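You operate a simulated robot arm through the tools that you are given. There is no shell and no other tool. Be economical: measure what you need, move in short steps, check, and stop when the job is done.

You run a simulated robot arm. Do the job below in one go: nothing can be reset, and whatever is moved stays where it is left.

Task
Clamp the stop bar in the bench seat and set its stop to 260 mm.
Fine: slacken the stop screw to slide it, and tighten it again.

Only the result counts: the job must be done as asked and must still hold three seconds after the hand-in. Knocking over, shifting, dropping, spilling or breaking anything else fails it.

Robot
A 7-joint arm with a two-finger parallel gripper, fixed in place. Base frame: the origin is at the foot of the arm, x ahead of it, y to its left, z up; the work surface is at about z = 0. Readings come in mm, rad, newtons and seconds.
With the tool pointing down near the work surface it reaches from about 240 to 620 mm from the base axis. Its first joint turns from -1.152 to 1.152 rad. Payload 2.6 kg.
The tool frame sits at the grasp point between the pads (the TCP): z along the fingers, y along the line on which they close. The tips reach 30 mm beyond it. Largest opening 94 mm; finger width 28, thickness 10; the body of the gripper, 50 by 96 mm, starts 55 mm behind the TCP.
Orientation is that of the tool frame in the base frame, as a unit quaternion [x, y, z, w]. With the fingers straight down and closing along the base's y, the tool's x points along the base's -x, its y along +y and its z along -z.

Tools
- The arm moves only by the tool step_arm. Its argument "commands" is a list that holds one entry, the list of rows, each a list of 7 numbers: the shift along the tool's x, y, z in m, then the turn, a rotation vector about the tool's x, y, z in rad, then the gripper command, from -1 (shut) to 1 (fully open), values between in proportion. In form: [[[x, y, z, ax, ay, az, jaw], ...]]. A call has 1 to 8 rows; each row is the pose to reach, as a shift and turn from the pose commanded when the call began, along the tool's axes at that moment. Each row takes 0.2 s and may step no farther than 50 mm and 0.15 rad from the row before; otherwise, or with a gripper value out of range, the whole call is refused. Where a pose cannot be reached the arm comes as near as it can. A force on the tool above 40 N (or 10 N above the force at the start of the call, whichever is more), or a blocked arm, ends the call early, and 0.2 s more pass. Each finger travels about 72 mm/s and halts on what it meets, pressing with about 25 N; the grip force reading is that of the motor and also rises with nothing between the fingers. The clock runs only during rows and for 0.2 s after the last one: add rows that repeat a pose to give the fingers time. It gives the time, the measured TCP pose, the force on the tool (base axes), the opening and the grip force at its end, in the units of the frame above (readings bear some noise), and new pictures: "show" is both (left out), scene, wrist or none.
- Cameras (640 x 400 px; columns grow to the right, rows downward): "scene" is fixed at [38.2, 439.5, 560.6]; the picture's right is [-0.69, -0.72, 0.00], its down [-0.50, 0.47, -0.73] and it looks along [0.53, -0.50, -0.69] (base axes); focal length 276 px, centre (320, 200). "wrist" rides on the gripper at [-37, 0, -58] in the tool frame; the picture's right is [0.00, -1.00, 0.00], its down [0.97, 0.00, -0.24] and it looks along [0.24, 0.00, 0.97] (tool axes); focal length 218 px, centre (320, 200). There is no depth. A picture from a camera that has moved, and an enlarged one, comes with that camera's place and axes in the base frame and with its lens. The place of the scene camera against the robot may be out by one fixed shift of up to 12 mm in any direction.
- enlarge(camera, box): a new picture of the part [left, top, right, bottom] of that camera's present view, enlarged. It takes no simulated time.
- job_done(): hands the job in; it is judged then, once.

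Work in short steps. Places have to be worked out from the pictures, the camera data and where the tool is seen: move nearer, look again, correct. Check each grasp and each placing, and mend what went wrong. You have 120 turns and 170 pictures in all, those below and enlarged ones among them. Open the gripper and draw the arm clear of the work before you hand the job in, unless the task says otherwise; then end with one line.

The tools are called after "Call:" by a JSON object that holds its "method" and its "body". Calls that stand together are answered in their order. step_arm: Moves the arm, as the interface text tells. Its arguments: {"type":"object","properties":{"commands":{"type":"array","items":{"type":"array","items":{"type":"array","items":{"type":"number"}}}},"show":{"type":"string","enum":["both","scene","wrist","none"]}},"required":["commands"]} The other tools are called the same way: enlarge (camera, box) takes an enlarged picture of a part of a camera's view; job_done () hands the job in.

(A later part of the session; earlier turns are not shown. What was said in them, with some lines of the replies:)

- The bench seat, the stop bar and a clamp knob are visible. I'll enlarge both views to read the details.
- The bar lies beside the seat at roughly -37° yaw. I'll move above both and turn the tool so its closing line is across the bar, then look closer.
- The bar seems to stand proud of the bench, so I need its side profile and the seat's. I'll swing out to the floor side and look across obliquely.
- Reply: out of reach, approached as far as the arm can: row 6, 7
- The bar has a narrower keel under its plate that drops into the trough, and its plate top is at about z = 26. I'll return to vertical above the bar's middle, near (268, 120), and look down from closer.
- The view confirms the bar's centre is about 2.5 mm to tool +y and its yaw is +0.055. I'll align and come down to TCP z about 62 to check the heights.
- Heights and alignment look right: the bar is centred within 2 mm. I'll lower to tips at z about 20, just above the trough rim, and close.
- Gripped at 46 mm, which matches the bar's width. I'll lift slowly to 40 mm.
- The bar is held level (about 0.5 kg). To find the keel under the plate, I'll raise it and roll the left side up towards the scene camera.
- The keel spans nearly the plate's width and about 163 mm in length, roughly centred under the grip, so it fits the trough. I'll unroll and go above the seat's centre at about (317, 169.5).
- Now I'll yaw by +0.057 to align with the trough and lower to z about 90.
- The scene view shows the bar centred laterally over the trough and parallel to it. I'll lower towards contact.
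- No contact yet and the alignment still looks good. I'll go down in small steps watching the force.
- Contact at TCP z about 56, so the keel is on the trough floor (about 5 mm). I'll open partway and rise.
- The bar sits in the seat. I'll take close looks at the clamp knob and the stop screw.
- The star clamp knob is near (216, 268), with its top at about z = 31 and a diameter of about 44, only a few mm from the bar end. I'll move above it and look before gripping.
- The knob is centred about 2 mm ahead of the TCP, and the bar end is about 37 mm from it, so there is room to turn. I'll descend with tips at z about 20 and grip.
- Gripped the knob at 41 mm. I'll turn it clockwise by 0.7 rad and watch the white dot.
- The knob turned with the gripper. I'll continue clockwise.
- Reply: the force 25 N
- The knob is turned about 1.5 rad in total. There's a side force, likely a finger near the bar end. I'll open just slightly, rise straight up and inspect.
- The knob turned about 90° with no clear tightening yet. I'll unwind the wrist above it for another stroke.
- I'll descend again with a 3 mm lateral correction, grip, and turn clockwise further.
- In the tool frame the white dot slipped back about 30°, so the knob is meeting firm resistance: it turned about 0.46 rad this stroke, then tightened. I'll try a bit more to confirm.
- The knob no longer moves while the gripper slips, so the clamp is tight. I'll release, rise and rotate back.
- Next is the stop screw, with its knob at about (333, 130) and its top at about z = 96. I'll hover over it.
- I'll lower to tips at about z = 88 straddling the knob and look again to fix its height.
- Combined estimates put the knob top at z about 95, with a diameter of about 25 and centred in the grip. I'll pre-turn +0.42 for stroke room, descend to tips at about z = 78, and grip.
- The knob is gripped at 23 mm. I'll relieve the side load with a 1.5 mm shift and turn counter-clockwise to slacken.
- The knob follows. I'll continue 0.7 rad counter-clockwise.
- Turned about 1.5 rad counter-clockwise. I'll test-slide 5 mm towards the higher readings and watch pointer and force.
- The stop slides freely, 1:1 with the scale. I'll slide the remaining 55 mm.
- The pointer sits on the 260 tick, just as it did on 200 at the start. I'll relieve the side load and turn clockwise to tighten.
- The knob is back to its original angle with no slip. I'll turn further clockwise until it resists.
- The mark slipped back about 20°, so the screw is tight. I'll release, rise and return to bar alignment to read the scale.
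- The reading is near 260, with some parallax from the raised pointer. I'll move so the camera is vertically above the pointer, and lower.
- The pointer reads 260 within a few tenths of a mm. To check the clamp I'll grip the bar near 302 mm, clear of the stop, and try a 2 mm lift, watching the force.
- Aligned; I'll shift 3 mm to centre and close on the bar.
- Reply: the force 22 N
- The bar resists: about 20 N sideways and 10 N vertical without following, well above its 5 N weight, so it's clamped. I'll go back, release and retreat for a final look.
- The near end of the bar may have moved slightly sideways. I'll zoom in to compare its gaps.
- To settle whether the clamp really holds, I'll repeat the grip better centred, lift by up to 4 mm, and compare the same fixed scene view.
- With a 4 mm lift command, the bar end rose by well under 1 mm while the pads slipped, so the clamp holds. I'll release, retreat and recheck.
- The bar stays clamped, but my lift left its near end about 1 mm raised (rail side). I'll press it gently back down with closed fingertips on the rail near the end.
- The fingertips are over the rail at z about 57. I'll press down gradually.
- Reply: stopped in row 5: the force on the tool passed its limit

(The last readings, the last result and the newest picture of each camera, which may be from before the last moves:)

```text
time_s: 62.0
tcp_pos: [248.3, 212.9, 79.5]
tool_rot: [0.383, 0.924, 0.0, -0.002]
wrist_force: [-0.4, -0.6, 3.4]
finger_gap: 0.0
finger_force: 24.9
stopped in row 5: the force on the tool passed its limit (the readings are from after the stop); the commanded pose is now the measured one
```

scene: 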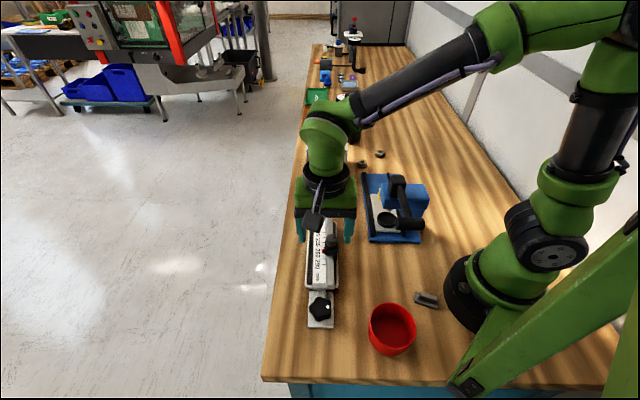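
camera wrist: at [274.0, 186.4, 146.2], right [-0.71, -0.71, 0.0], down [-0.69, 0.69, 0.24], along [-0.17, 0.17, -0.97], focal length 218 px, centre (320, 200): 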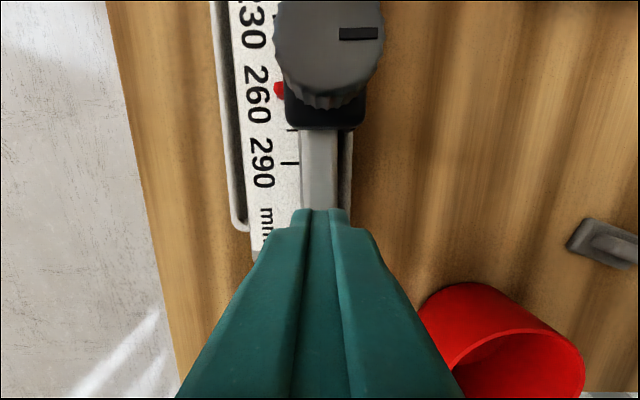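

Contact at tip z about 49.5 with the force limit reached. I'll check whether the end went down.

Call:
{"method": "step_arm", "body": {"commands": [[[0, 0, 0.001, 0, 0, 0, -1], [0, 0, 0.002, 0, 0, 0, -1], [0, 0, 0.0025, 0, 0, 0, -1]]], "show": "none"}}

Call:
{"method": "enlarge", "body": {"camera": "scene", "box": [295, 255, 355, 305]}}

```text
time_s: 62.6
tcp_pos: [248.9, 214.0, 79.0]
tool_rot: [0.385, 0.923, 0.001, -0.001]
wrist_force: [-1.6, -1.6, 5.8]
finger_gap: 0.0
finger_force: 24.8
stopped in row 3: the force on the tool passed its limit (the readings are from after the stop); the commanded pose is now the measured one
```

```text
8.00 times, centred on (325, 280) of scene
camera zoom: at [38.2, 439.4, 560.6], right [-0.69, -0.72, 0.0], down [-0.5, 0.47, -0.73], along [0.53, -0.5, -0.69], focal length 2204 px, centre (280, -440)
```

zoom: 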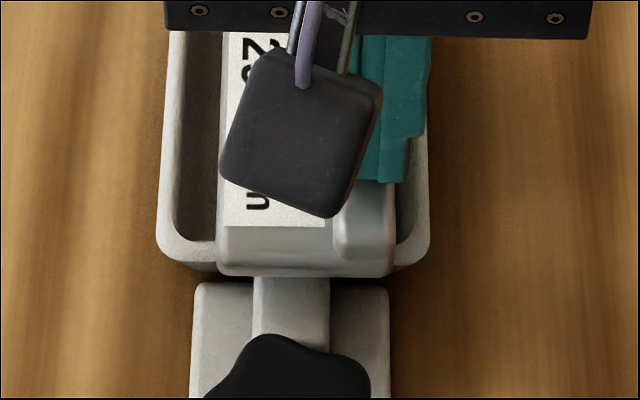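

The end is back down at its original place. I'll rise, then give the clamp knob one more tightening try to be sure it's at its limit.

Call:
{"method": "step_arm", "body": {"commands": [[[0, 0, -0.02, 0, 0, 0, -1], [0.02, 0.007, -0.04, 0, 0, 0, -0.3], [0.05, 0.015, -0.04, 0, 0, 0, 0.3], [0.065, 0.015, -0.04, 0, 0, 0, 0.5], [0.065, 0.015, -0.03, 0, 0, 0, 0.5]]], "show": "wrist"}}

Call:
{"method": "enlarge", "body": {"camera": "scene", "box": [295, 255, 355, 305]}}

```text
time_s: 63.8
tcp_pos: [213.4, 270.6, 110.1]
tool_rot: [0.383, 0.924, 0.002, -0.001]
wrist_force: [0.3, 0.5, -0.4]
finger_gap: 70.6
finger_force: 0.1
camera wrist: at [238.2, 242.8, 167.8], right [-0.71, -0.71, 0.0], down [-0.69, 0.69, 0.24], along [-0.17, 0.17, -0.97], focal length 218 px, centre (320, 200)
```

wrist: 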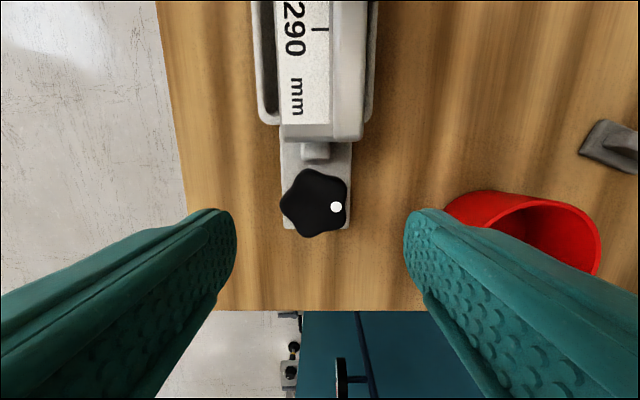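

```text
8.00 times, centred on (325, 280) of scene
camera zoom: at [38.1, 439.5, 560.6], right [-0.69, -0.72, 0.0], down [-0.5, 0.47, -0.73], along [0.53, -0.5, -0.69], focal length 2204 px, centre (280, -440)
```

zoom: 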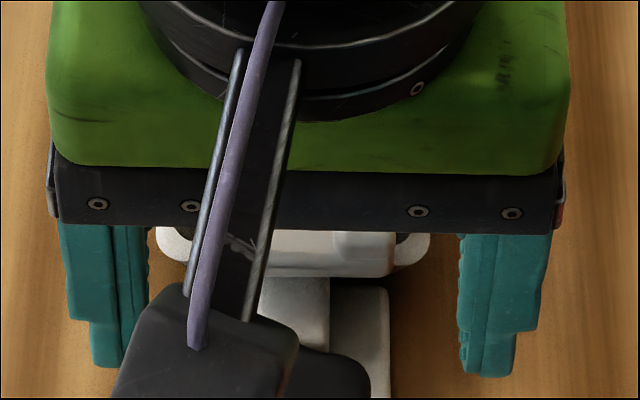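

I'll grip the clamp knob again, with a 3 mm lateral correction and slightly deeper, and try tightening.

Call:
{"method": "step_arm", "body": {"commands": [[[0, 0.0032, 0.03, 0, 0, 0, 0.5], [0, 0.0032, 0.0615, 0, 0, 0, 0.4], [0, 0.0032, 0.0615, 0, 0, 0, 0], [0, 0.0032, 0.0615, 0, 0, 0, -0.5], [0, 0.0032, 0.0615, 0, 0, 0, -1], [0, 0.0032, 0.0615, 0, 0, 0, -1]]], "show": "wrist"}}

Call:
{"method": "step_arm", "body": {"commands": [[[0, 0, 0, 0, 0, 0.12, -1], [0, 0, 0, 0, 0, 0.24, -1], [0, 0, 0, 0, 0, 0.36, -1], [0, 0, 0, 0, 0, 0.48, -1], [0, 0, 0, 0, 0, 0.6, -1], [0, 0, 0, 0, 0, 0.6, -1]]], "show": "wrist"}}

```text
time_s: 65.2
tcp_pos: [216.2, 271.3, 46.0]
tool_rot: [0.383, 0.924, 0.001, 0.001]
wrist_force: [1.0, 0.2, -6.6]
finger_gap: 41.5
finger_force: 45.4
camera wrist: at [241.7, 243.8, 105.7], right [-0.71, -0.71, 0.0], down [-0.69, 0.69, 0.24], along [-0.17, 0.17, -0.97], focal length 218 px, centre (320, 200)
```

wrist: 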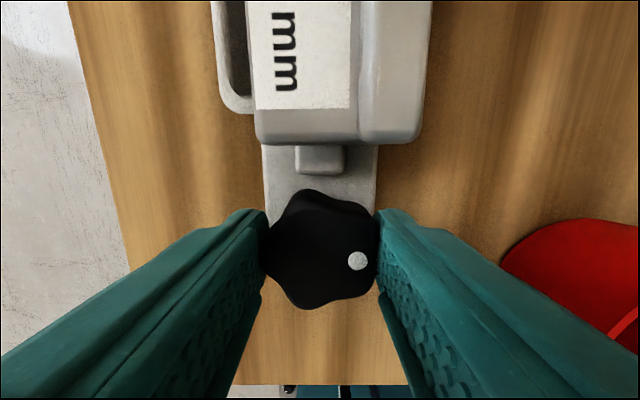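

```text
time_s: 66.6
tcp_pos: [215.8, 272.4, 48.2]
tool_rot: [0.639, 0.769, 0.0, 0.0]
wrist_force: [-5.5, -1.1, -4.5]
finger_gap: 41.1
finger_force: 45.0
camera wrist: at [221.4, 234.5, 106.1], right [-0.98, -0.18, 0.0], down [-0.18, 0.95, 0.24], along [-0.04, 0.24, -0.97], focal length 218 px, centre (320, 200)
```

wrist: 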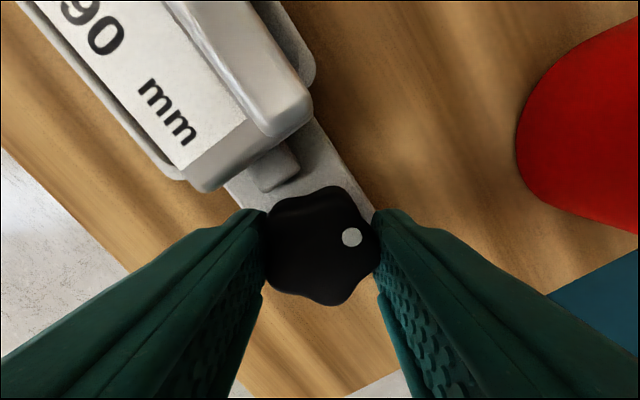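

The knob didn't turn, as the pads slipped the full 34°, so the clamp is at its limit. I'll release, rise and retreat clear.

Call:
{"method": "step_arm", "body": {"commands": [[[0, 0, 0, 0, 0, 0, 0.0], [0, 0, 0, 0, 0, 0, 0.2], [0, 0, -0.03, 0, 0, 0, 0.3], [0, 0, -0.07, 0, 0, 0, 0.5], [0, 0, -0.115, 0, 0, -0.14, 0.7], [0, 0, -0.16, 0, 0, -0.28, 1], [0, 0, -0.18, 0, 0, -0.42, 1], [0, 0, -0.18, 0, 0, -0.56, 1]]], "show": "none"}}

Call:
{"method": "step_arm", "body": {"commands": [[[-0.04, 0, -0.02, 0, 0, 0, 1], [-0.08, 0, -0.04, 0, 0, 0, 1], [-0.11, 0, -0.06, 0, 0, 0, 1], [-0.11, 0, -0.06, 0, 0, 0, 1]]], "show": "both"}}

Call:
{"method": "enlarge", "body": {"camera": "wrist", "box": [240, 100, 400, 280]}}

Call:
{"method": "enlarge", "body": {"camera": "scene", "box": [280, 180, 440, 360]}}

```text
time_s: 68.4
tcp_pos: [215.7, 271.5, 228.3]
tool_rot: [0.401, 0.916, 0.001, 0.0]
wrist_force: [0.1, 0.2, -0.1]
finger_gap: 93.9
finger_force: 0.1
```

```text
time_s: 69.4
tcp_pos: [289.9, 192.0, 289.0]
tool_rot: [0.402, 0.916, 0.002, 0.0]
wrist_force: [0.0, -0.3, 0.8]
finger_gap: 93.9
finger_force: 0.0
camera wrist: at [314.1, 163.3, 347.5], right [-0.74, -0.68, 0.0], down [-0.66, 0.71, 0.24], along [-0.16, 0.18, -0.97], focal length 218 px, centre (320, 200)
```

scene: 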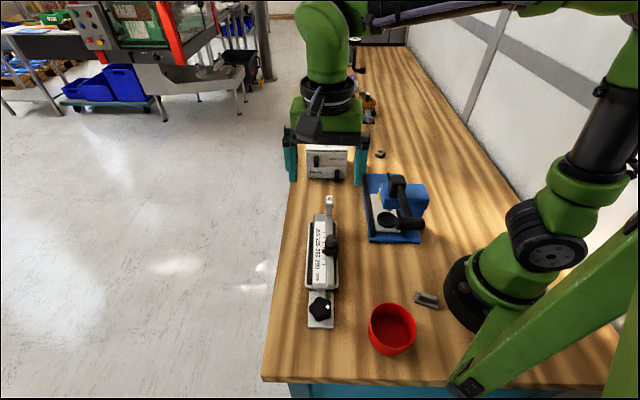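
wrist: 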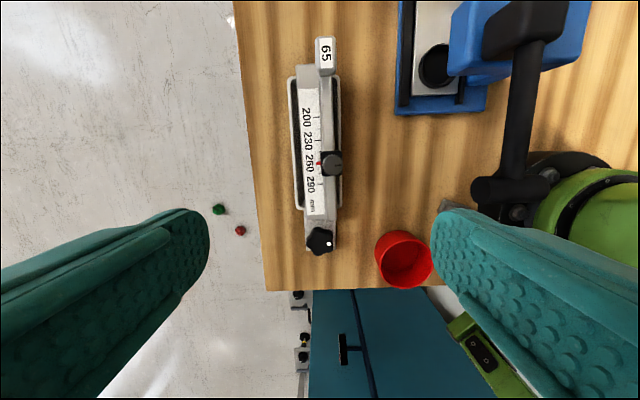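

```text
2.22 times, centred on (320, 190) of wrist
camera zoom: at [314.1, 163.3, 347.5], right [-0.74, -0.68, 0.0], down [-0.66, 0.71, 0.24], along [-0.16, 0.18, -0.97], focal length 485 px, centre (320, 222)
```

zoom: 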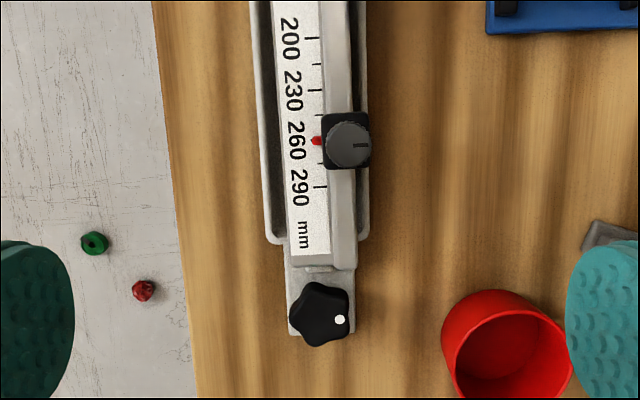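

```text
2.22 times, centred on (360, 270) of scene
camera zoom: at [38.2, 439.4, 560.6], right [-0.69, -0.72, 0.0], down [-0.5, 0.47, -0.73], along [0.53, -0.5, -0.69], focal length 612 px, centre (231, 44)
```

zoom: 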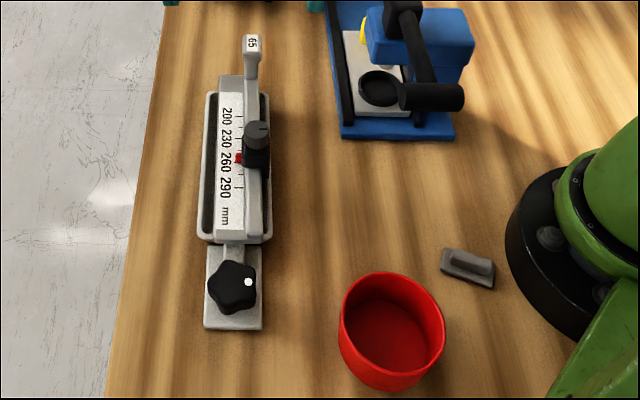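

The bar is clamped in the seat, the stop reads 260 and its screw is tight. Nothing else has moved and the arm is clear, so I'm handing in.

Call:
{"method": "job_done", "body": {}}

```text
The job is handed in.
```

The stop bar is clamped in the bench seat, and its stop reads 260 mm with the screw tightened again; the arm is clear and nothing else was moved.
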